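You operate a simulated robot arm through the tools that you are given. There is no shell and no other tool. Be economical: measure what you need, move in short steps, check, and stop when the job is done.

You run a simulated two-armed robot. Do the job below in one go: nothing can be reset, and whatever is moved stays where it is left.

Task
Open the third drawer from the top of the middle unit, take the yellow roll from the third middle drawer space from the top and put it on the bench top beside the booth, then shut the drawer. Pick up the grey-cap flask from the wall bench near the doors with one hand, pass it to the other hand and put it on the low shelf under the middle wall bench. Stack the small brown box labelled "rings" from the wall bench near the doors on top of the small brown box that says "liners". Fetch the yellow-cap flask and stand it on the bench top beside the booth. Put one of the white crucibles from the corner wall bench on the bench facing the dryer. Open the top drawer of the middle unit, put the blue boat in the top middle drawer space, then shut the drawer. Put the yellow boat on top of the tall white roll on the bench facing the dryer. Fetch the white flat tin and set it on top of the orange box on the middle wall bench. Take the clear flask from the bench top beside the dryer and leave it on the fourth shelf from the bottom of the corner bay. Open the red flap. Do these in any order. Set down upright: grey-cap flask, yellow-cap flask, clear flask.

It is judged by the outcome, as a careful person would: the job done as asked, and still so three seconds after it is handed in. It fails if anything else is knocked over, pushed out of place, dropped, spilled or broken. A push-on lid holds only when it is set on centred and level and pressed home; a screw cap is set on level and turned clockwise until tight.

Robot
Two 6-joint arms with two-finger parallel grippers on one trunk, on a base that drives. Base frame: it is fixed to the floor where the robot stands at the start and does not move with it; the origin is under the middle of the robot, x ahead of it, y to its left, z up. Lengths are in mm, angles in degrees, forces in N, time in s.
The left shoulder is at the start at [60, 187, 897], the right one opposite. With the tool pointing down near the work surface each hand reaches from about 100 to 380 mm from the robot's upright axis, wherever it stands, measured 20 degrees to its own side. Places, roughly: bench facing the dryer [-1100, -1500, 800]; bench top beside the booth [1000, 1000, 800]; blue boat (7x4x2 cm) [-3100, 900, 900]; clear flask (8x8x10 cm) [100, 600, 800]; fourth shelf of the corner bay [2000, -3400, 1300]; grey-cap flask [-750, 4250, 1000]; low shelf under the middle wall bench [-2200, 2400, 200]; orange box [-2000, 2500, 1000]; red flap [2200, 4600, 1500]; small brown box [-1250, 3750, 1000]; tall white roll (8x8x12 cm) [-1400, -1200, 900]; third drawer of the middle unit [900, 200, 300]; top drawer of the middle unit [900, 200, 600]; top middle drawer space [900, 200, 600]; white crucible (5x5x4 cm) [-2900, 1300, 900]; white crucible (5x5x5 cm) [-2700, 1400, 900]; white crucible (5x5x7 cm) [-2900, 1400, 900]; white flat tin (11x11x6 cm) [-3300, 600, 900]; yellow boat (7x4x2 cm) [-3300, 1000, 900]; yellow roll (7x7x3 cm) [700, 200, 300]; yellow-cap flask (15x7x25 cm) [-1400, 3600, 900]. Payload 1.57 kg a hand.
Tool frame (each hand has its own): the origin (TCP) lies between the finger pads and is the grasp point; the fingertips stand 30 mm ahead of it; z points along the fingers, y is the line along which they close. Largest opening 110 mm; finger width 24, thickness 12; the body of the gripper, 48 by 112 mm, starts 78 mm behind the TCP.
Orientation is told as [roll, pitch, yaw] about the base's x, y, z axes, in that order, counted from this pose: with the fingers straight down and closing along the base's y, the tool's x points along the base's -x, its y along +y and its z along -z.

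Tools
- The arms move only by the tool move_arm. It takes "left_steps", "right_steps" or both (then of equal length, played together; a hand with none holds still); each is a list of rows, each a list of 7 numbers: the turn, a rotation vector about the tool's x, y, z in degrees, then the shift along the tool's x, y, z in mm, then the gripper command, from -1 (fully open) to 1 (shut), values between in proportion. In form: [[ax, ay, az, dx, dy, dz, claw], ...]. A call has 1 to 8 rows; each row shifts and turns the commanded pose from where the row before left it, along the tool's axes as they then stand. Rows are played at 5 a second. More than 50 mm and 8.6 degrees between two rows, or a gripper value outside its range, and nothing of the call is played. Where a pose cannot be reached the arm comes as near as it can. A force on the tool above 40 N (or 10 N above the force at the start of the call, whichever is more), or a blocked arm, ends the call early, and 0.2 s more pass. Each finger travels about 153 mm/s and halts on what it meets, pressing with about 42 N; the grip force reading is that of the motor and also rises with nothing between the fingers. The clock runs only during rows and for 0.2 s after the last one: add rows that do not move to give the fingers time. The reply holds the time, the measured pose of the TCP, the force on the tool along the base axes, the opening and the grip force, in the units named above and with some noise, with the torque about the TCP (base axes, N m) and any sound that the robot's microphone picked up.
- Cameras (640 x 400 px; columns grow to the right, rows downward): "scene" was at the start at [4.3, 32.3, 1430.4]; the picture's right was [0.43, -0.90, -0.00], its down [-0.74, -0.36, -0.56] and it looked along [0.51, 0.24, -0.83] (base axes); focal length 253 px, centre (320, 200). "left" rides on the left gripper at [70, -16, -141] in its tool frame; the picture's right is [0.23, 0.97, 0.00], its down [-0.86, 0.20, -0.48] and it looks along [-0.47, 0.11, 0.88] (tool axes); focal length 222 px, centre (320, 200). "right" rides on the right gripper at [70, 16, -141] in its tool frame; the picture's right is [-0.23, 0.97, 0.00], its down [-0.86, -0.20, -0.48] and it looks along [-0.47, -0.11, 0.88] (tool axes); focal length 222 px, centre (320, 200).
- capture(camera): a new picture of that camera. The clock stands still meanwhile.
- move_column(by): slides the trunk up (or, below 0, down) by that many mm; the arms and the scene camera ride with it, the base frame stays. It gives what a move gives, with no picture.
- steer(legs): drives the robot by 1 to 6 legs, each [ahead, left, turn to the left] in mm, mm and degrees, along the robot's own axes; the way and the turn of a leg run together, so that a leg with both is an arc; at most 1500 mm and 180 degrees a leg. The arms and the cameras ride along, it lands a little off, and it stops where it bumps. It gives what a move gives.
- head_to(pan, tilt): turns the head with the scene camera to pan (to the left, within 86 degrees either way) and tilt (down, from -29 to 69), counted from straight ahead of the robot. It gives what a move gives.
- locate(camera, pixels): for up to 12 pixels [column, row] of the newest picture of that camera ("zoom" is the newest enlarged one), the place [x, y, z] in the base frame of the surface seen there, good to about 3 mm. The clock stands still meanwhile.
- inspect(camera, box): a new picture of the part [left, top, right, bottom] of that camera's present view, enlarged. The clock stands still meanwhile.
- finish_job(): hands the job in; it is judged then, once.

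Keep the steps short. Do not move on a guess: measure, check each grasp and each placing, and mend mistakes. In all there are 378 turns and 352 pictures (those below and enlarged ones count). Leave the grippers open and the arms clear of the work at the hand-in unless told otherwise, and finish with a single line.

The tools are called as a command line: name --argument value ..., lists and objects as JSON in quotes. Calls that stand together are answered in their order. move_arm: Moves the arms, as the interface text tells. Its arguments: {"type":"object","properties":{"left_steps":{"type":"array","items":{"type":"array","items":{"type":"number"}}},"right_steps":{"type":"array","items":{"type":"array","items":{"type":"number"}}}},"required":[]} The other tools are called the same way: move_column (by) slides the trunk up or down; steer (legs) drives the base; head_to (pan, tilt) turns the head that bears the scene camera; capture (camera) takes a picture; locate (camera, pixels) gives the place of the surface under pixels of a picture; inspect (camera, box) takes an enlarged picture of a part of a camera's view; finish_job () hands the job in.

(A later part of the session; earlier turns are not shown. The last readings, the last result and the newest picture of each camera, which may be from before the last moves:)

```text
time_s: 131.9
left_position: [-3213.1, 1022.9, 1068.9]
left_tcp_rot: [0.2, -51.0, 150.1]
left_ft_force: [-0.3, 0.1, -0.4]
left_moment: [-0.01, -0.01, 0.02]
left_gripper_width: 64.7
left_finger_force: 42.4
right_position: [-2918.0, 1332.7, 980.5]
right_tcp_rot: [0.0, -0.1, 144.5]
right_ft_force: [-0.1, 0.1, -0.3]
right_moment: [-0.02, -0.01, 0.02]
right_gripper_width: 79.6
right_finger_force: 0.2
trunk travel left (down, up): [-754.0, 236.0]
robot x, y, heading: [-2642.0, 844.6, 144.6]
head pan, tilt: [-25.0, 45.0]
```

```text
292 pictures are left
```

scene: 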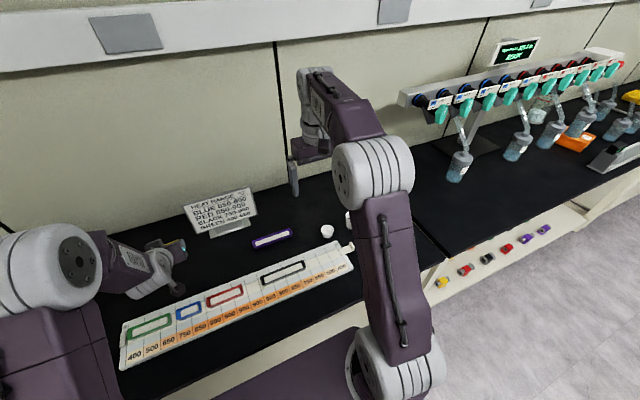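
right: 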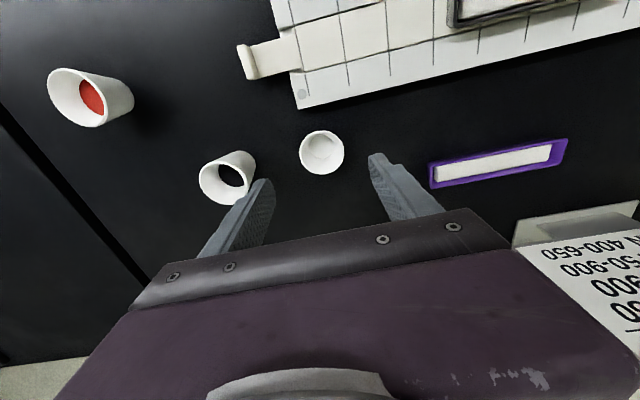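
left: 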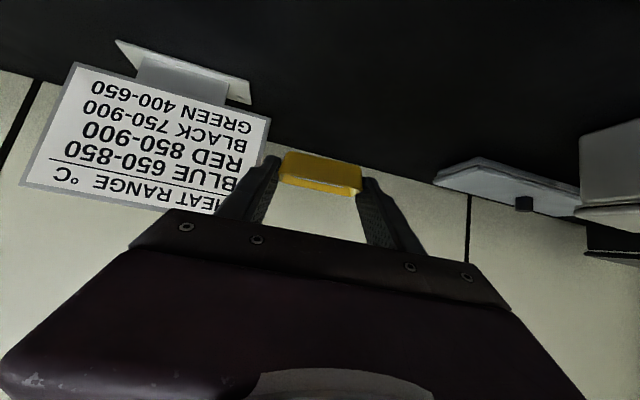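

move_arm --right_steps '[[0, 0, 0, 0, 0, 30, -0.45], [0, 0, 0, 0, 0, 28, -0.45]]'

capture --camera "right"

```text
time_s: 132.5
left_position: [-3213.9, 1025.0, 1068.8]
left_tcp_rot: [0.0, -51.0, 150.0]
left_ft_force: [0.2, -0.4, -0.2]
left_moment: [-0.03, -0.04, -0.02]
left_gripper_width: 64.6
left_finger_force: 42.0
right_position: [-2918.4, 1331.2, 922.6]
right_tcp_rot: [0.0, 0.0, 144.5]
right_ft_force: [-0.6, 0.5, -0.2]
right_moment: [-0.01, -0.04, -0.02]
right_gripper_width: 79.8
right_finger_force: 0.0
trunk travel left (down, up): [-754.0, 236.0]
robot x, y, heading: [-2647.4, 846.2, 144.4]
head pan, tilt: [-25.0, 45.0]
```

```text
291 pictures are left
```

right: 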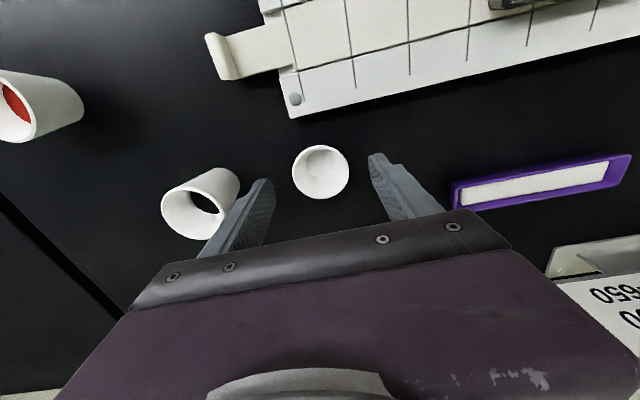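

move_arm --right_steps '[[0, 0, 0, 0, 0, 14, -0.45], [0, 0, 0, 0, 0, 13, -0.45], [0, 0, 0, 0, 0, 0, -0.1], [0, 0, 0, 0, 0, 0, 0.5], [0, 0, 0, 0, 0, 0, 0.5], [0, 0, 0, 0, 0, -10, 0.5], [0, 0, 0, 0, 0, -30, 0.5]]'

capture --camera "right"

```text
time_s: 134.1
left_position: [-3212.4, 1023.5, 1069.4]
left_tcp_rot: [0.0, -50.9, 150.1]
left_ft_force: [1.0, 0.4, -0.7]
left_moment: [0.03, 0.01, -0.01]
left_gripper_width: 64.6
left_finger_force: 41.5
right_position: [-2920.8, 1330.0, 935.1]
right_tcp_rot: [-0.1, -0.2, 144.5]
right_ft_force: [0.1, 1.0, -1.0]
right_moment: [-0.01, 0.0, -0.02]
right_gripper_width: 45.8
right_finger_force: 42.5
trunk travel left (down, up): [-754.0, 236.0]
robot x, y, heading: [-2645.5, 849.0, 144.2]
head pan, tilt: [-25.0, 45.0]
```

```text
290 pictures are left
```

right: 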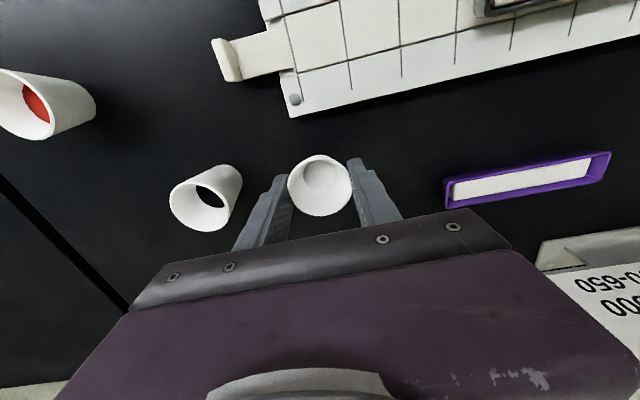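

move_arm --right_steps '[[0, 0, 0, 0, 0, -45, 0.5], [0, 0, 0, 0, 0, -45, 0.5], [0, 0, 0, 0, 0, -45, 0.5]]'

steer --legs '[[-600, 0, 0], [0, 0, 90], [0, 1000, 0]]'

head_to --pan 20 --tilt 35

capture --camera "scene"

```text
time_s: 134.9
left_position: [-3212.1, 1023.4, 1069.2]
left_tcp_rot: [-0.1, -51.0, 150.0]
left_ft_force: [0.1, -0.2, 0.1]
left_moment: [-0.02, 0.02, 0.02]
left_gripper_width: 64.8
left_finger_force: 42.6
right_position: [-2917.7, 1328.7, 1072.3]
right_tcp_rot: [-0.1, 0.0, 144.4]
right_ft_force: [0.4, -0.2, 0.5]
right_moment: [0.0, 0.0, 0.0]
right_gripper_width: 45.3
right_finger_force: 42.2
trunk travel left (down, up): [-754.0, 236.0]
robot x, y, heading: [-2643.2, 846.1, 144.5]
head pan, tilt: [-25.0, 45.0]
```

```text
time_s: 147.0
left_position: [-1494.8, -630.7, 1070.2]
left_tcp_rot: [0.0, -51.1, -118.4]
left_ft_force: [-0.1, 0.8, -1.1]
left_moment: [-0.02, 0.0, -0.02]
left_gripper_width: 64.7
left_finger_force: 42.4
right_position: [-1808.5, -346.1, 1071.3]
right_tcp_rot: [0.0, -0.1, -124.0]
right_ft_force: [-0.5, -0.1, -1.1]
right_moment: [-0.02, 0.03, 0.0]
right_gripper_width: 44.5
right_finger_force: 42.3
trunk travel left (down, up): [-754.0, 236.0]
robot x, y, heading: [-1328.9, -58.0, -123.9]
head pan, tilt: [-25.0, 45.0]
```

```text
time_s: 148.1
left_position: [-1493.5, -631.9, 1068.6]
left_tcp_rot: [0.0, -51.0, -118.4]
left_ft_force: [0.4, -0.7, -0.3]
left_moment: [0.0, 0.02, 0.01]
left_gripper_width: 64.7
left_finger_force: 42.2
right_position: [-1808.4, -346.8, 1071.6]
right_tcp_rot: [-0.1, 0.0, -124.0]
right_ft_force: [0.6, 0.2, 0.0]
right_moment: [0.0, 0.01, 0.0]
right_gripper_width: 45.0
right_finger_force: 41.5
trunk travel left (down, up): [-754.0, 236.0]
robot x, y, heading: [-1335.6, -59.0, -124.0]
head pan, tilt: [20.0, 35.0]
```

```text
289 pictures are left
```

scene: 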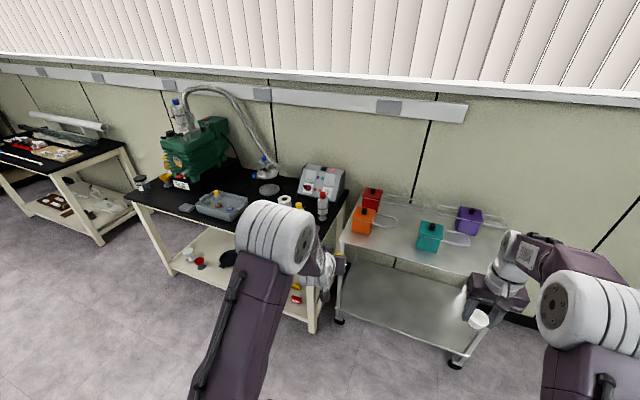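

inspect --camera "scene" --box '[120, 150, 360, 290]'

locate --camera "scene" --pixels '[[135, 198], [310, 235], [285, 200], [350, 200], [335, 260], [195, 212], [345, 225]]'

```text
2.67 times, centred on (240, 220) of scene
```

zoom: 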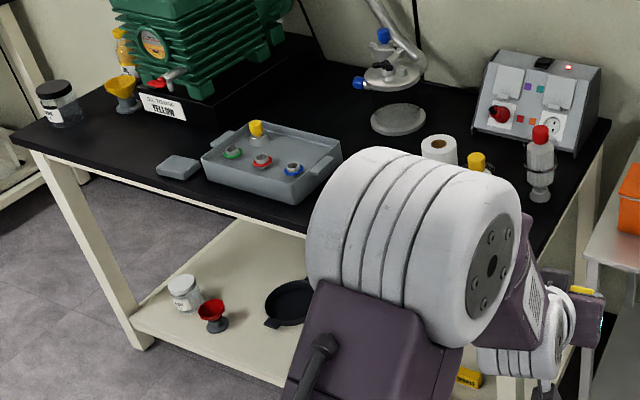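

```text
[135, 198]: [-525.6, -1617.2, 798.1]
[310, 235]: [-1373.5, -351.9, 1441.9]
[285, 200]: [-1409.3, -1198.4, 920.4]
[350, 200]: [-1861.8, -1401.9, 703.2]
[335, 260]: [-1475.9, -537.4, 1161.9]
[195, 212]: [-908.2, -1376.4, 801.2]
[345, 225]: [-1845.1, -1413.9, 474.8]
```

steer --legs '[[0, 0, -1.8], [0, 400, 0], [150, 0, 0]]'

head_to --pan 10 --tilt 48

capture --camera "scene"

capture --camera "left"

capture --camera "right"

```text
time_s: 151.9
left_position: [-1283.1, -983.4, 1070.2]
left_tcp_rot: [0.0, -51.0, -121.0]
left_ft_force: [-0.3, -0.2, -0.8]
left_moment: [0.03, 0.03, 0.0]
left_gripper_width: 64.4
left_finger_force: 41.9
right_position: [-1584.2, -683.3, 1073.6]
right_tcp_rot: [0.0, -0.2, -126.7]
right_ft_force: [-0.3, -0.1, -0.2]
right_moment: [0.01, -0.01, 0.01]
right_gripper_width: 44.6
right_finger_force: 42.2
trunk travel left (down, up): [-754.0, 236.0]
robot x, y, heading: [-1097.7, -420.8, -126.6]
head pan, tilt: [20.0, 35.0]
```

```text
time_s: 152.7
left_position: [-1284.8, -984.6, 1068.9]
left_tcp_rot: [0.1, -51.0, -121.2]
left_ft_force: [0.1, -0.2, -0.2]
left_moment: [0.01, -0.02, 0.04]
left_gripper_width: 64.5
left_finger_force: 42.5
right_position: [-1586.0, -685.5, 1070.5]
right_tcp_rot: [-0.1, 0.0, -126.6]
right_ft_force: [-0.5, -0.7, -0.4]
right_moment: [-0.02, -0.02, -0.02]
right_gripper_width: 44.7
right_finger_force: 41.9
trunk travel left (down, up): [-754.0, 236.0]
robot x, y, heading: [-1097.3, -422.2, -126.9]
head pan, tilt: [10.0, 48.0]
```

```text
287 pictures are left
```

scene: 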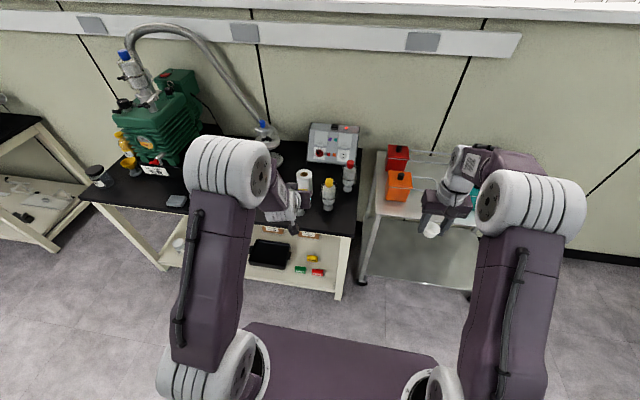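

```text
286 pictures are left
```

left: 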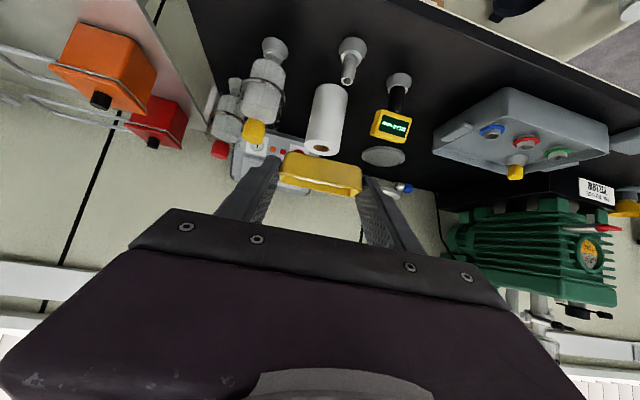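

```text
285 pictures are left
```

right: 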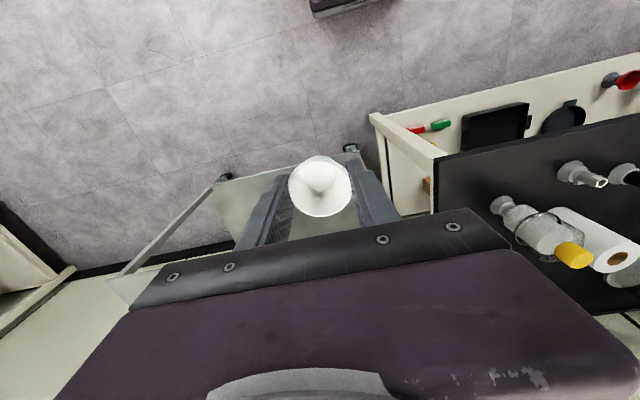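

locate --camera "left" --pixels '[[320, 148], [312, 140], [338, 90], [350, 45], [272, 45], [400, 75], [382, 155], [435, 140], [500, 92], [230, 20], [300, 10], [470, 60]]'

inspect --camera "scene" --box '[230, 110, 380, 300]'

```text
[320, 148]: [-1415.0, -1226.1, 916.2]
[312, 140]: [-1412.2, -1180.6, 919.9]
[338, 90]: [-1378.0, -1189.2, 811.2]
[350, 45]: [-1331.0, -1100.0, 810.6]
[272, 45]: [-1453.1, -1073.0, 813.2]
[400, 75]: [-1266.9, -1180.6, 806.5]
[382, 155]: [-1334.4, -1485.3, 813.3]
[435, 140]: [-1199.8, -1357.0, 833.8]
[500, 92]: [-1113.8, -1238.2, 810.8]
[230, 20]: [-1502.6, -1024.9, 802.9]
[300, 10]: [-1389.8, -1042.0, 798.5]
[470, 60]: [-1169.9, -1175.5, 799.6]
```

```text
2.11 times, centred on (305, 205) of scene
```

zoom: 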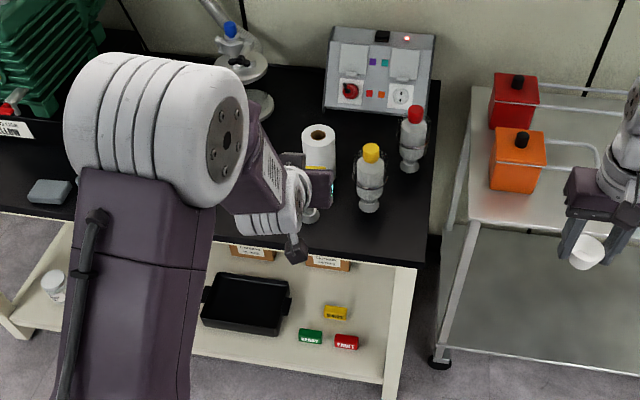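

locate --camera "zoom" --pixels '[[422, 258], [400, 225], [390, 245], [370, 205], [408, 165], [432, 140], [340, 235], [318, 130], [309, 215], [435, 70]]'

```text
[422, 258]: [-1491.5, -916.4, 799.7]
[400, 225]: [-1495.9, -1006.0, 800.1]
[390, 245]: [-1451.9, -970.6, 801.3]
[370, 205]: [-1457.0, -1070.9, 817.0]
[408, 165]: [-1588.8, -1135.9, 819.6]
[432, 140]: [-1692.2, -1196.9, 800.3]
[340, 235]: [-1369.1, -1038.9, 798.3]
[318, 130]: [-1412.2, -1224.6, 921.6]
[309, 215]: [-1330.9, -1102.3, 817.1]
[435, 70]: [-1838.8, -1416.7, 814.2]
```

steer --legs '[[180, 33, 0.8]]'

capture --camera "left"

head_to --pan 5 --tilt 48

capture --camera "scene"

```text
time_s: 154.2
left_position: [-1355.0, -1147.3, 1069.3]
left_tcp_rot: [0.0, -51.1, -120.4]
left_ft_force: [0.6, -0.3, -0.3]
left_moment: [-0.01, -0.02, 0.01]
left_gripper_width: 64.3
left_finger_force: 41.8
right_position: [-1659.3, -851.5, 1071.0]
right_tcp_rot: [0.0, -0.2, -125.9]
right_ft_force: [-0.6, -0.7, -1.7]
right_moment: [-0.01, 0.01, 0.02]
right_gripper_width: 43.9
right_finger_force: 41.7
trunk travel left (down, up): [-754.0, 236.0]
robot x, y, heading: [-1175.6, -581.1, -125.7]
head pan, tilt: [10.0, 48.0]
```

```text
283 pictures are left
```

left: 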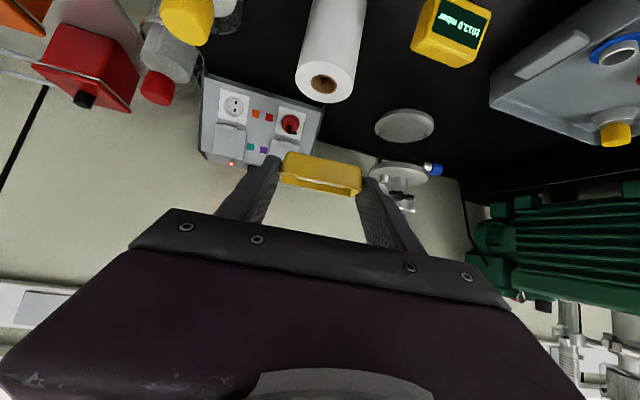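

```text
time_s: 154.9
left_position: [-1355.2, -1150.8, 1068.4]
left_tcp_rot: [0.1, -51.0, -120.3]
left_ft_force: [1.1, -0.7, -0.5]
left_moment: [0.02, 0.0, 0.01]
left_gripper_width: 64.5
left_finger_force: 41.8
right_position: [-1660.1, -853.6, 1071.4]
right_tcp_rot: [0.0, 0.1, -126.0]
right_ft_force: [-0.2, -1.4, 0.0]
right_moment: [0.02, 0.04, 0.0]
right_gripper_width: 44.1
right_finger_force: 42.1
trunk travel left (down, up): [-754.0, 236.0]
robot x, y, heading: [-1175.4, -581.5, -125.9]
head pan, tilt: [5.0, 48.0]
```

```text
282 pictures are left
```

scene: 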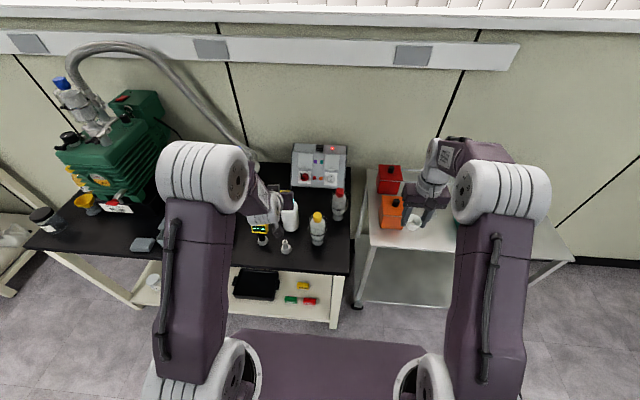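

locate --camera "left" --pixels '[[301, 78], [350, 82], [322, 98], [325, 68], [312, 70], [340, 92], [465, 55], [185, 8]]'

```text
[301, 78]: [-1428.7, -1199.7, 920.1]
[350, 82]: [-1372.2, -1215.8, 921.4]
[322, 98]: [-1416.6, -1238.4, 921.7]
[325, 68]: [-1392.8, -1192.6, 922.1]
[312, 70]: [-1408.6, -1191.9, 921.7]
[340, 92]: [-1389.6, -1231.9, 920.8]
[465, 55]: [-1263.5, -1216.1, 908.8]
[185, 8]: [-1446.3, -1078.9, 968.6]
```

move_arm --left_steps '[[0, 0, 0, -19.4, -5.2, 23.9, 1], [0, 0, 0, -19.4, -5.2, 23.9, 1], [0, 0, 0, 28, 0, 22.6, 1], [0, 0, 0, 28, 0, 22.6, 1]]'

capture --camera "left"

inspect --camera "scene" --box '[230, 160, 360, 260]'

```text
time_s: 155.9
left_position: [-1397.4, -1198.6, 996.7]
left_tcp_rot: [0.0, -51.0, -120.4]
left_ft_force: [0.1, 0.3, -0.9]
left_moment: [0.0, -0.01, 0.0]
left_gripper_width: 64.5
left_finger_force: 42.3
right_position: [-1660.5, -853.8, 1070.8]
right_tcp_rot: [0.0, 0.0, -125.8]
right_ft_force: [0.2, 0.7, -1.3]
right_moment: [0.01, 0.01, 0.0]
right_gripper_width: 44.1
right_finger_force: 42.0
trunk travel left (down, up): [-754.0, 236.0]
robot x, y, heading: [-1171.8, -578.8, -126.0]
head pan, tilt: [5.0, 48.0]
```

```text
281 pictures are left
```

left: 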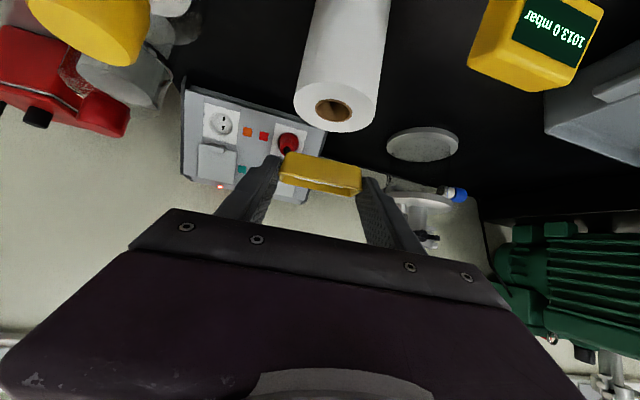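

```text
4.00 times, centred on (295, 210) of scene
```

zoom: 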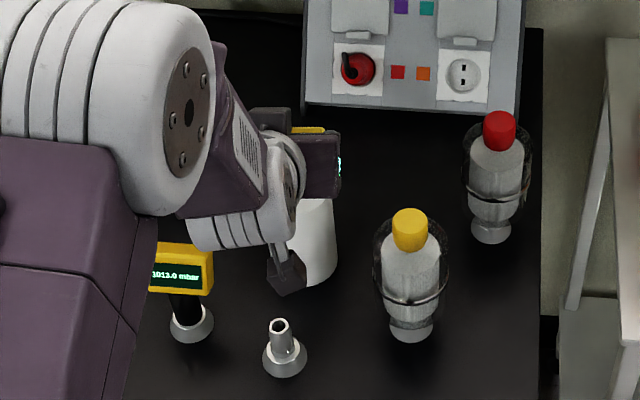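

move_arm --left_steps '[[0, 0, 0, 15.5, 0, 12.6, 1], [0, 0, 0, 15.5, 0, 12.6, 1], [0, 0, 0, 2.3, 0, 1.9, 1]]'

capture --camera "left"

```text
time_s: 156.7
left_position: [-1396.1, -1197.9, 955.1]
left_tcp_rot: [0.0, -50.9, -120.4]
left_ft_force: [0.1, 0.0, 0.1]
left_moment: [0.01, 0.0, 0.0]
left_gripper_width: 64.4
left_finger_force: 42.3
right_position: [-1660.2, -853.4, 1071.9]
right_tcp_rot: [-0.1, -0.1, -125.9]
right_ft_force: [-0.5, 0.2, 0.0]
right_moment: [-0.02, 0.04, 0.0]
right_gripper_width: 43.8
right_finger_force: 41.8
trunk travel left (down, up): [-754.0, 236.0]
robot x, y, heading: [-1175.6, -582.8, -126.1]
head pan, tilt: [5.0, 48.0]
```

```text
279 pictures are left
```

left: 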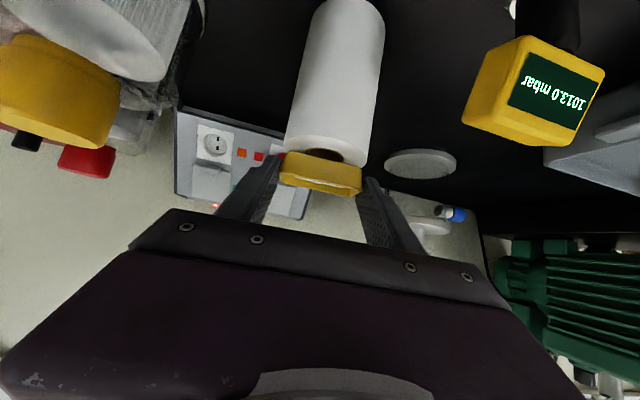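

move_arm --left_steps '[[0, 0, 0, 1.2, 0, 0.95, 1], [0, 0, 0, 1.2, 0, 0.95, 1], [0, 0, 0, 1.2, 0, 0.95, 1]]'

```text
time_s: 157.5
left_position: [-1397.1, -1196.8, 950.0]
left_tcp_rot: [0.0, -50.9, -120.5]
left_ft_force: [-1.2, -0.1, 0.1]
left_moment: [0.02, 0.02, -0.02]
left_gripper_width: 64.5
left_finger_force: 42.1
right_position: [-1660.6, -854.3, 1071.7]
right_tcp_rot: [-0.2, 0.0, -125.8]
right_ft_force: [0.2, -0.1, 0.1]
right_moment: [0.06, -0.02, -0.03]
right_gripper_width: 43.8
right_finger_force: 42.4
trunk travel left (down, up): [-754.0, 236.0]
robot x, y, heading: [-1178.4, -583.6, -125.9]
head pan, tilt: [5.0, 48.0]
```

move_arm --left_steps '[[0, 0, 0, 0.8, 0, 0.63, 1], [0, 0, 0, 0.8, 0, 0.63, 1]]'

capture --camera "left"

```text
time_s: 158.1
left_position: [-1395.2, -1196.6, 950.3]
left_tcp_rot: [0.0, -51.1, -120.4]
left_ft_force: [-0.1, 1.2, 3.8]
left_moment: [0.02, 0.15, 0.01]
left_gripper_width: 64.5
left_finger_force: 42.1
right_position: [-1660.6, -853.5, 1071.9]
right_tcp_rot: [0.0, -0.2, -125.9]
right_ft_force: [0.2, 0.1, -1.4]
right_moment: [0.04, -0.02, -0.03]
right_gripper_width: 43.7
right_finger_force: 42.1
trunk travel left (down, up): [-754.0, 236.0]
robot x, y, heading: [-1174.3, -584.0, -125.7]
head pan, tilt: [5.0, 48.0]
```

```text
278 pictures are left
```

left: 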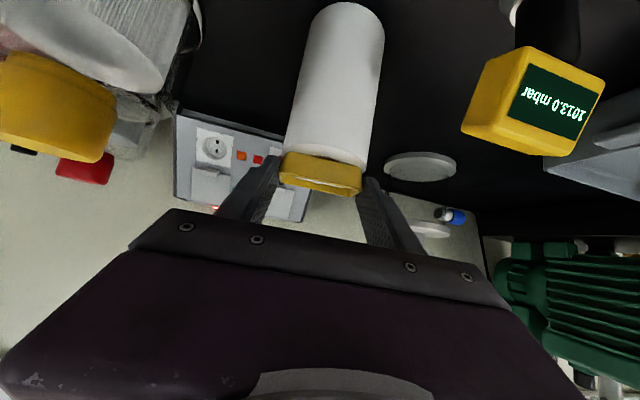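

move_arm --left_steps '[[0, 0, 0, 0, 0, 0, -0.3], [0, 0, 0, 0, 0, 0, -0.6], [0, 0, 0, 0, 0, 0, -0.6], [0, 0, 0, 0, 0, -20, -0.6], [0, 0, 0, 0, 0, -40, -0.6], [0, 0, 0, 0, 0, -45, -0.6]]'

capture --camera "left"

capture --camera "right"

```text
time_s: 159.5
left_position: [-1353.9, -1125.7, 1015.3]
left_tcp_rot: [0.0, -51.0, -120.2]
left_ft_force: [-0.3, -0.6, -0.8]
left_moment: [-0.06, -0.02, 0.01]
left_gripper_width: 87.9
left_finger_force: 0.1
right_position: [-1660.5, -852.5, 1073.4]
right_tcp_rot: [0.0, -0.2, -125.8]
right_ft_force: [-0.2, 0.5, 0.1]
right_moment: [-0.01, 0.02, -0.04]
right_gripper_width: 43.6
right_finger_force: 42.4
trunk travel left (down, up): [-754.0, 236.0]
robot x, y, heading: [-1181.9, -586.0, -126.1]
head pan, tilt: [5.0, 48.0]
```

```text
277 pictures are left
```

left: 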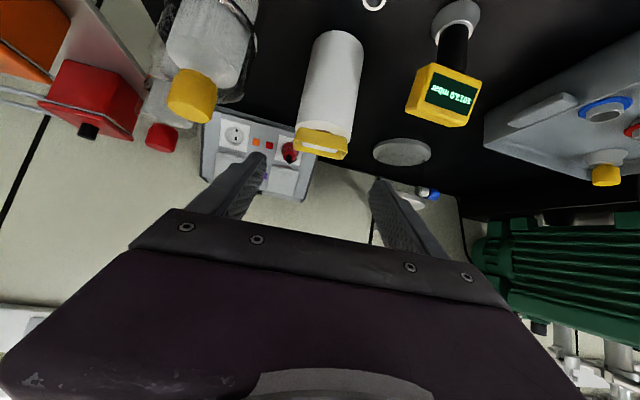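

```text
276 pictures are left
```

right: 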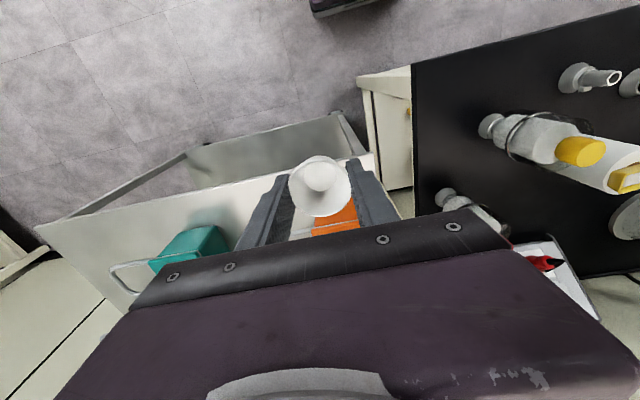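

inspect --camera "left" --box '[270, 80, 390, 170]'

locate --camera "left" --pixels '[[299, 130], [346, 140], [296, 148], [342, 156], [490, 125], [500, 100], [440, 80]]'

```text
4.44 times, centred on (330, 125) of left
```

zoom: 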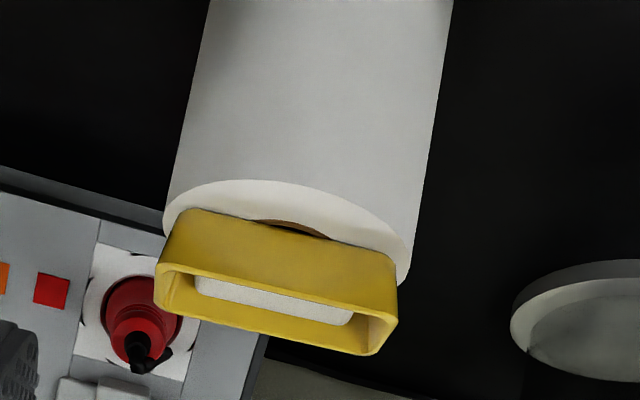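

```text
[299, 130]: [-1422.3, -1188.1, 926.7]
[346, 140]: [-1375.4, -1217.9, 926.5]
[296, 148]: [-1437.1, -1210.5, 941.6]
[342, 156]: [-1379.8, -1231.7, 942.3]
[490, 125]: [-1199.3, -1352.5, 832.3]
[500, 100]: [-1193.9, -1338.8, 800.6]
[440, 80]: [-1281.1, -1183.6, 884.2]
```

steer --legs '[[0, 0, 25]]'

capture --camera "right"

```text
time_s: 161.1
left_position: [-1117.1, -1152.5, 1013.6]
left_tcp_rot: [0.0, -51.0, -96.0]
left_ft_force: [-0.2, -0.2, 0.4]
left_moment: [0.01, -0.03, 0.02]
left_gripper_width: 88.1
left_finger_force: 0.0
right_position: [-1506.9, -1028.9, 1071.4]
right_tcp_rot: [0.0, -0.1, -101.6]
right_ft_force: [-0.1, 0.3, 0.5]
right_moment: [-0.02, -0.02, 0.02]
right_gripper_width: 43.2
right_finger_force: 41.8
trunk travel left (down, up): [-754.0, 236.0]
robot x, y, heading: [-1180.5, -582.3, -101.5]
head pan, tilt: [5.0, 48.0]
```

```text
274 pictures are left
```

right: 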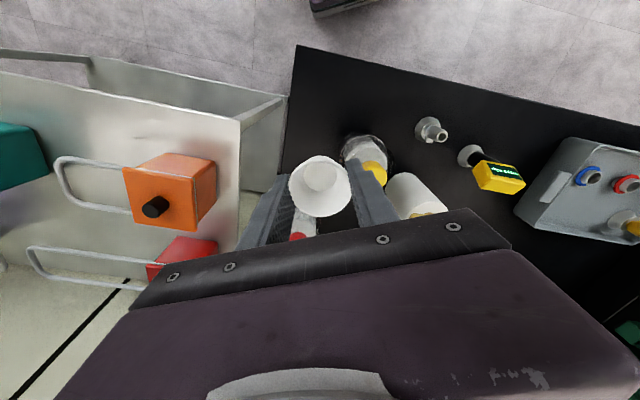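

move_arm --right_steps '[[0, 0, 0, 26, 22.7, 0, 0.5], [0, 0, 0, 26, 22.7, 0, 0.5], [0, 0, 0, 0, 0, 45, 0.5], [0, 0, 0, 0, 0, 45, 0.5], [0, 0, 0, 0, 0, 45, 0.5]]'

capture --camera "right"

head_to --pan -10 --tilt 52

capture --camera "scene"

```text
time_s: 162.3
left_position: [-1115.7, -1151.8, 1012.7]
left_tcp_rot: [0.0, -50.9, -96.0]
left_ft_force: [0.6, 1.0, -0.3]
left_moment: [-0.03, 0.0, 0.02]
left_gripper_width: 88.2
left_finger_force: 0.0
right_position: [-1451.0, -987.5, 939.8]
right_tcp_rot: [0.0, -0.1, -101.6]
right_ft_force: [0.6, -0.8, -0.9]
right_moment: [-0.01, -0.03, 0.03]
right_gripper_width: 43.0
right_finger_force: 41.9
trunk travel left (down, up): [-754.0, 236.0]
robot x, y, heading: [-1176.2, -579.7, -101.7]
head pan, tilt: [5.0, 48.0]
```

```text
273 pictures are left
```

right: 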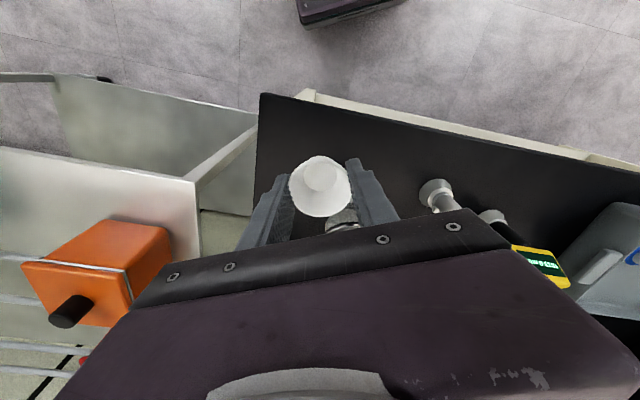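

```text
time_s: 163.1
left_position: [-1114.9, -1152.1, 1014.3]
left_tcp_rot: [0.0, -51.0, -96.0]
left_ft_force: [0.6, -0.4, -0.1]
left_moment: [-0.01, 0.01, 0.02]
left_gripper_width: 87.9
left_finger_force: 0.1
right_position: [-1451.3, -987.1, 938.3]
right_tcp_rot: [-0.1, -0.1, -101.6]
right_ft_force: [0.4, 0.0, 0.2]
right_moment: [0.02, 0.0, -0.01]
right_gripper_width: 43.0
right_finger_force: 41.8
trunk travel left (down, up): [-754.0, 236.0]
robot x, y, heading: [-1175.2, -580.9, -101.6]
head pan, tilt: [-10.0, 52.0]
```

```text
272 pictures are left
```

scene: 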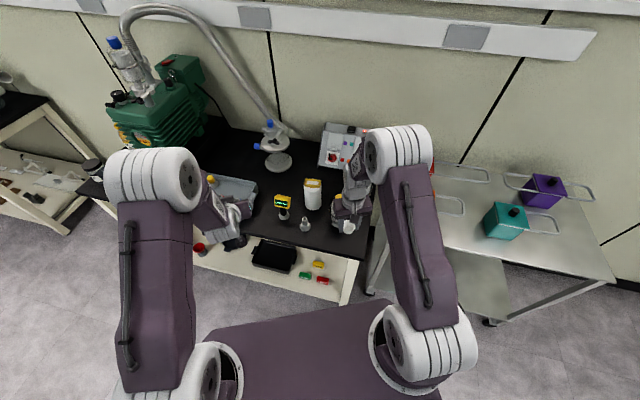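

move_arm --right_steps '[[0, 0, 0, 0, 0, 45, 0.5], [0, 0, 0, 0, 0, 45, 0.5], [0, 0, 0, 0, 0, 8, 0.5]]'

capture --camera "right"

inspect --camera "scene" --box '[290, 170, 400, 260]'

```text
time_s: 163.9
left_position: [-1115.2, -1152.3, 1015.2]
left_tcp_rot: [0.0, -51.0, -96.0]
left_ft_force: [0.1, 0.2, -0.4]
left_moment: [-0.01, 0.0, 0.0]
left_gripper_width: 87.9
left_finger_force: 0.1
right_position: [-1452.9, -985.5, 837.9]
right_tcp_rot: [-0.1, -0.1, -101.5]
right_ft_force: [0.7, -0.8, -0.7]
right_moment: [-0.02, 0.01, -0.02]
right_gripper_width: 42.9
right_finger_force: 41.8
trunk travel left (down, up): [-754.0, 236.0]
robot x, y, heading: [-1176.0, -584.7, -101.6]
head pan, tilt: [-10.0, 52.0]
```

```text
271 pictures are left
```

right: 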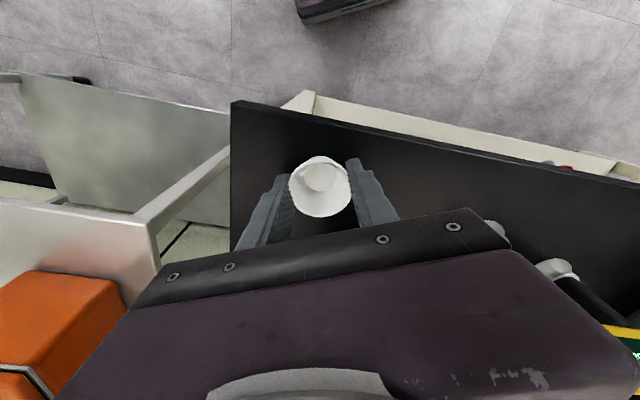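

```text
4.44 times, centred on (345, 215) of scene
```

zoom: 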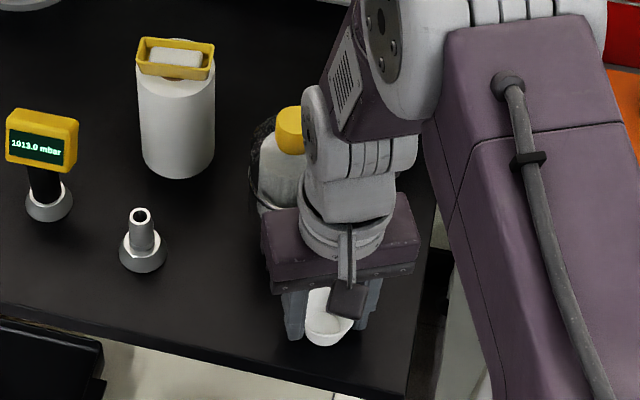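

move_arm --right_steps '[[0, 0, 0, 0, 0, 1.5, 0.5], [0, 0, 0, 0, 0, 1.5, 0.5], [0, 0, 0, 0, 0, 1.5, 0.5]]'

inspect --camera "right" --box '[260, 130, 380, 230]'

```text
time_s: 164.7
left_position: [-1115.2, -1151.0, 1014.8]
left_tcp_rot: [0.0, -51.1, -96.1]
left_ft_force: [-0.7, 0.6, 0.5]
left_moment: [0.01, 0.04, -0.03]
left_gripper_width: 87.9
left_finger_force: 0.1
right_position: [-1452.0, -986.0, 836.4]
right_tcp_rot: [-0.1, -0.2, -101.6]
right_ft_force: [-4.6, -0.1, 17.3]
right_moment: [0.04, 0.26, -0.01]
right_gripper_width: 42.9
right_finger_force: 41.7
trunk travel left (down, up): [-754.0, 236.0]
robot x, y, heading: [-1174.3, -581.5, -101.7]
head pan, tilt: [-10.0, 52.0]
```

```text
4.00 times, centred on (320, 180) of right
```

zoom: 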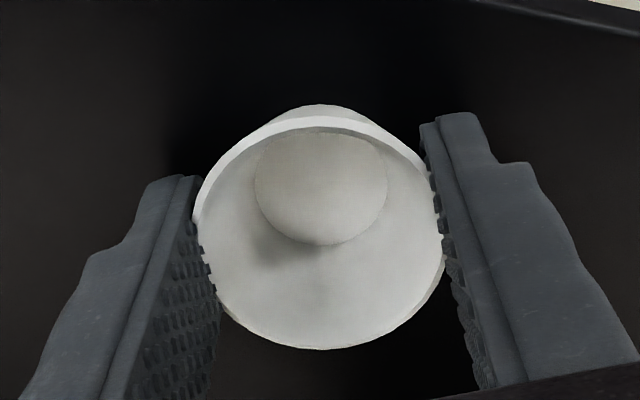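

move_arm --right_steps '[[0, 0, 0, 0, 0, -1, 0.2], [0, 0, 0, 0, 0, 0, -0.1], [0, 0, 0, 0, 0, 0, -0.3], [0, 0, 0, 0, 0, -20, -0.3], [0, 0, 0, 0, 0, -45, -0.3], [0, 0, 0, 0, 0, -45, -0.3], [0, 0, 0, 0, 0, -45, -0.3], [0, 0, 0, 0, 0, -45, -0.3]]'

capture --camera "right"

```text
time_s: 166.5
left_position: [-1115.0, -1152.0, 1014.0]
left_tcp_rot: [-0.1, -51.0, -96.0]
left_ft_force: [-1.0, 0.7, -0.3]
left_moment: [0.0, 0.01, 0.02]
left_gripper_width: 88.1
left_finger_force: 0.0
right_position: [-1450.5, -984.4, 1035.3]
right_tcp_rot: [-0.1, 0.0, -101.6]
right_ft_force: [-0.2, 0.5, -0.1]
right_moment: [0.0, 0.0, 0.04]
right_gripper_width: 71.6
right_finger_force: 0.0
trunk travel left (down, up): [-754.0, 236.0]
robot x, y, heading: [-1175.3, -584.6, -101.6]
head pan, tilt: [-10.0, 52.0]
```

```text
268 pictures are left
```

right: 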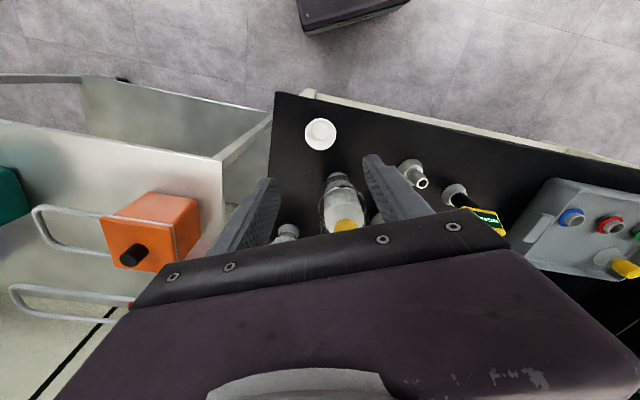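

steer --legs '[[-300, 0, 0], [0, 0, -114.2], [1400, 200, 0], [250, 200, 0]]'

head_to --pan 0 --tilt 45

capture --camera "scene"

```text
time_s: 181.7
left_position: [-3260.3, 502.2, 1014.7]
left_tcp_rot: [0.1, -51.0, 150.2]
left_ft_force: [-0.5, 0.5, 0.1]
left_moment: [-0.01, -0.02, 0.0]
left_gripper_width: 88.2
left_finger_force: 0.1
right_position: [-2971.5, 741.5, 1034.2]
right_tcp_rot: [0.0, -0.1, 144.6]
right_ft_force: [-0.3, 0.5, -0.4]
right_moment: [-0.02, 0.0, 0.01]
right_gripper_width: 71.4
right_finger_force: 0.0
trunk travel left (down, up): [-754.0, 236.0]
robot x, y, heading: [-2716.0, 327.6, 144.8]
head pan, tilt: [-10.0, 52.0]
```

```text
time_s: 182.4
left_position: [-3261.9, 501.6, 1013.5]
left_tcp_rot: [0.0, -51.0, 150.2]
left_ft_force: [0.6, 0.3, -0.6]
left_moment: [-0.02, -0.03, -0.01]
left_gripper_width: 88.0
left_finger_force: 0.2
right_position: [-2974.0, 742.3, 1032.6]
right_tcp_rot: [-0.1, 0.0, 144.5]
right_ft_force: [-0.3, 0.0, -0.1]
right_moment: [-0.01, -0.02, -0.01]
right_gripper_width: 71.4
right_finger_force: 0.0
trunk travel left (down, up): [-754.0, 236.0]
robot x, y, heading: [-2714.1, 327.8, 144.8]
head pan, tilt: [0.0, 45.0]
```

```text
267 pictures are left
```

scene: 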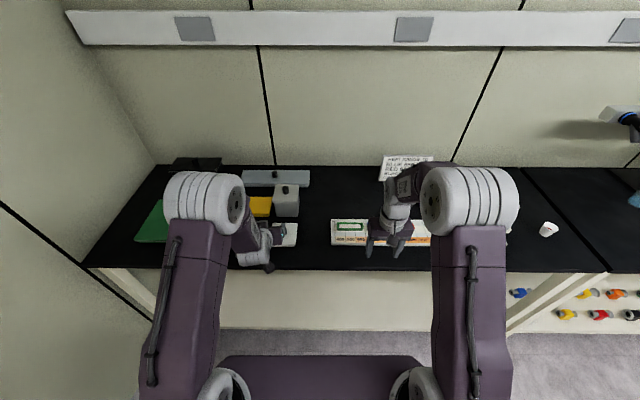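

inspect --camera "scene" --box '[230, 160, 350, 260]'

capture --camera "left"

capture --camera "right"

```text
4.00 times, centred on (290, 210) of scene
```

zoom: 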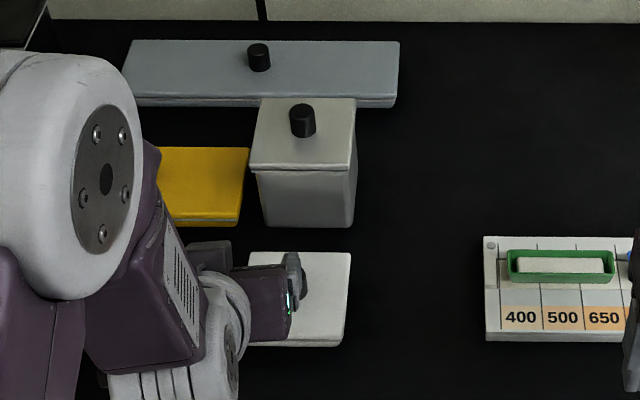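

```text
265 pictures are left
```

left: 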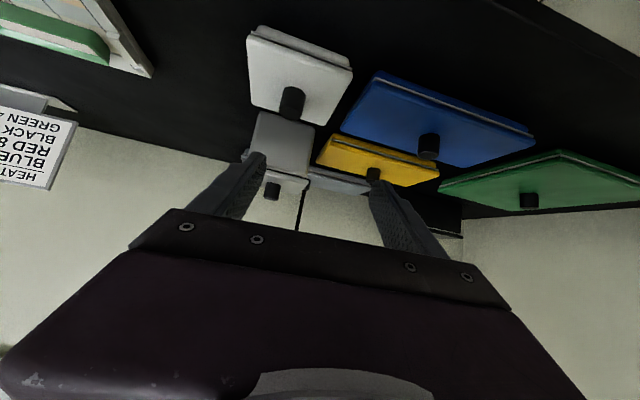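

```text
264 pictures are left
```

right: 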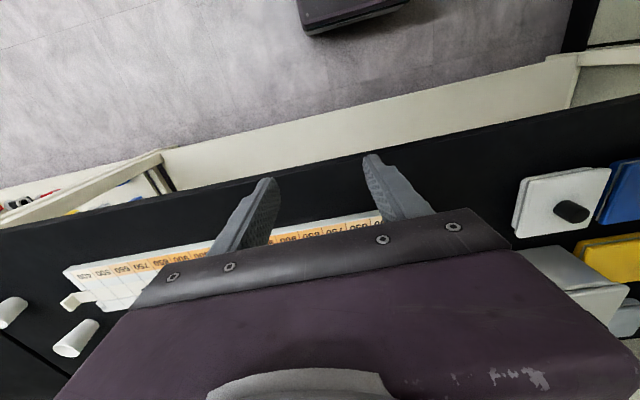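

locate --camera "left" --pixels '[[250, 42], [352, 75], [327, 124], [250, 98], [290, 95], [255, 30], [345, 62], [288, 115], [290, 75], [335, 170], [350, 118]]'

inspect --camera "right" --box '[490, 140, 640, 250]'

inspect --camera "left" --box '[230, 10, 380, 140]'

```text
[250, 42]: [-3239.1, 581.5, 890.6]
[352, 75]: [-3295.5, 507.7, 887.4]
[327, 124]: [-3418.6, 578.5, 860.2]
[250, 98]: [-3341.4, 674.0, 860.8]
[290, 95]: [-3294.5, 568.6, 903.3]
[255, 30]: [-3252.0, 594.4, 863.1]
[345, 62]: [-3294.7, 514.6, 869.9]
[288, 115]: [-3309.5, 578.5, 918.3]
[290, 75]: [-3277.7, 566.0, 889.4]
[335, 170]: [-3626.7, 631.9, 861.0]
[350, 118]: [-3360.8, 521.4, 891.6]
```

```text
3.64 times, centred on (565, 195) of right
```

zoom: 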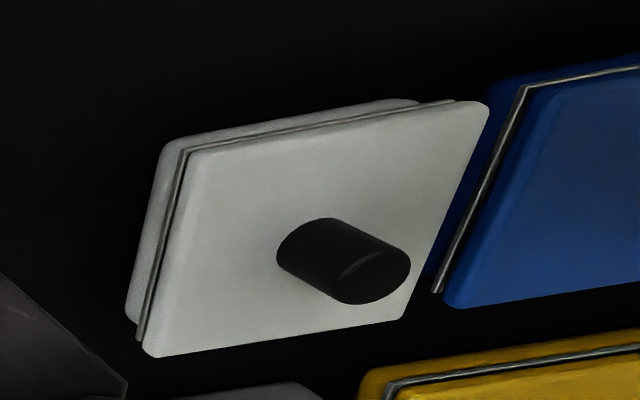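

```text
3.08 times, centred on (305, 75) of left
```

zoom: 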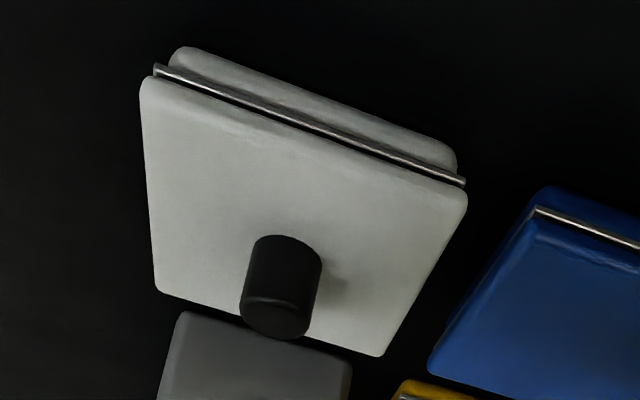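

move_arm --left_steps '[[0, 0, 0, -18.5, -21.2, 22.8, -0.1], [0, 0, 0, -18.5, -21.2, 22.8, -0.1], [0, 0, 0, 27.2, 0, 22, -0.1], [0, 0, 0, 27.2, 0, 22, -0.1]]'

capture --camera "left"

```text
time_s: 183.4
left_position: [-3290.9, 569.6, 942.7]
left_tcp_rot: [-0.1, -51.0, 150.2]
left_ft_force: [0.6, -0.7, -0.1]
left_moment: [0.03, 0.04, -0.01]
left_gripper_width: 60.4
left_finger_force: 0.0
right_position: [-2975.1, 741.9, 1034.7]
right_tcp_rot: [-0.1, 0.0, 144.6]
right_ft_force: [-0.4, 0.6, -0.5]
right_moment: [0.0, -0.02, 0.04]
right_gripper_width: 71.8
right_finger_force: 0.0
trunk travel left (down, up): [-754.0, 236.0]
robot x, y, heading: [-2719.2, 329.0, 144.5]
head pan, tilt: [0.0, 45.0]
```

```text
261 pictures are left
```

left: 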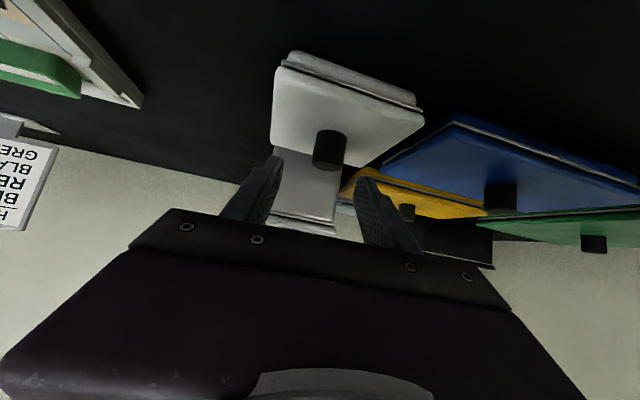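

move_arm --left_steps '[[0, 0, 0, 7.8, 1.5, 6.3, -0.1], [0, 0, 0, 7.4, 1.5, 6, -0.1]]'

capture --camera "left"

inspect --camera "scene" --box '[230, 180, 350, 270]'

```text
time_s: 184.0
left_position: [-3291.6, 564.8, 922.9]
left_tcp_rot: [-0.1, -51.0, 150.2]
left_ft_force: [0.4, -0.5, -0.4]
left_moment: [0.02, 0.03, 0.03]
left_gripper_width: 60.5
left_finger_force: 0.0
right_position: [-2973.3, 742.4, 1032.5]
right_tcp_rot: [-0.1, 0.1, 144.7]
right_ft_force: [0.4, -0.2, -1.0]
right_moment: [0.0, -0.02, -0.03]
right_gripper_width: 71.5
right_finger_force: 0.1
trunk travel left (down, up): [-754.0, 236.0]
robot x, y, heading: [-2717.4, 327.0, 144.5]
head pan, tilt: [0.0, 45.0]
```

```text
260 pictures are left
```

left: 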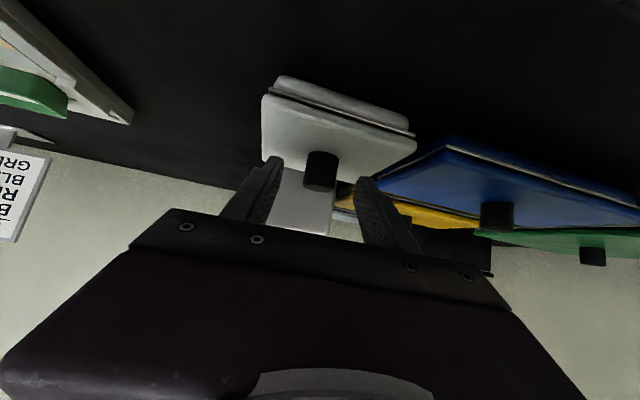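

```text
4.44 times, centred on (290, 225) of scene
```

zoom: 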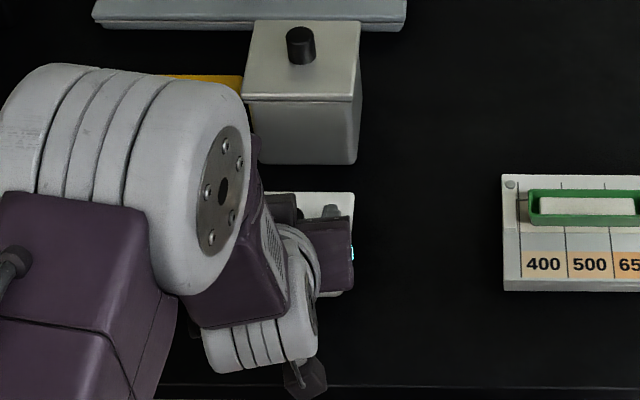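

move_arm --left_steps '[[0, 0, 0, 0, 0, 0, 0.3], [0, 0, 0, 0, 0, 0, 0.8], [0, 0, 0, 0, 0, 0, 1], [0, 0, 0, -7.8, 0, -6.3, 1], [0, 0, 0, -7.8, 0, -6.3, 1]]'

capture --camera "left"

inspect --camera "right" --box '[490, 140, 640, 250]'

```text
time_s: 185.2
left_position: [-3293.5, 565.2, 942.2]
left_tcp_rot: [0.0, -51.1, 150.3]
left_ft_force: [-0.3, -0.1, -2.3]
left_moment: [-0.03, -0.05, 0.03]
left_gripper_width: 24.8
left_finger_force: 36.4
right_position: [-2974.4, 741.5, 1032.8]
right_tcp_rot: [0.0, -0.1, 144.6]
right_ft_force: [-0.7, 0.7, -0.3]
right_moment: [0.0, 0.0, 0.0]
right_gripper_width: 71.4
right_finger_force: 0.0
trunk travel left (down, up): [-754.0, 236.0]
robot x, y, heading: [-2715.8, 327.7, 144.7]
head pan, tilt: [0.0, 45.0]
```

```text
258 pictures are left
```

left: 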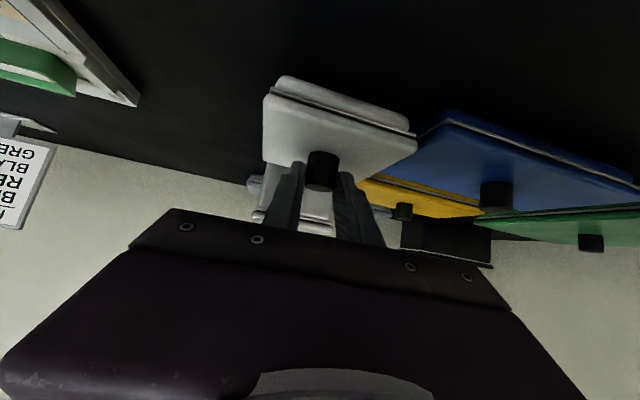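

```text
3.64 times, centred on (565, 195) of right
```

zoom: 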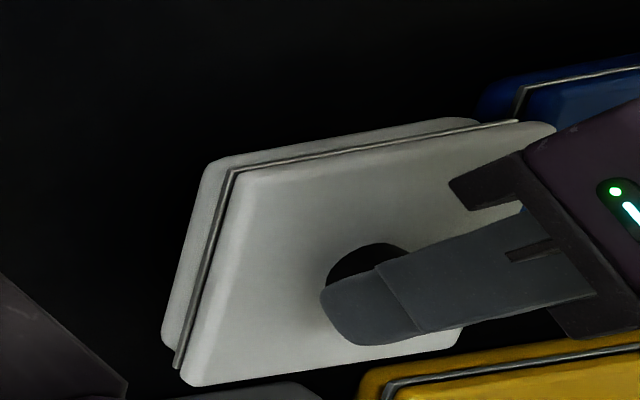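

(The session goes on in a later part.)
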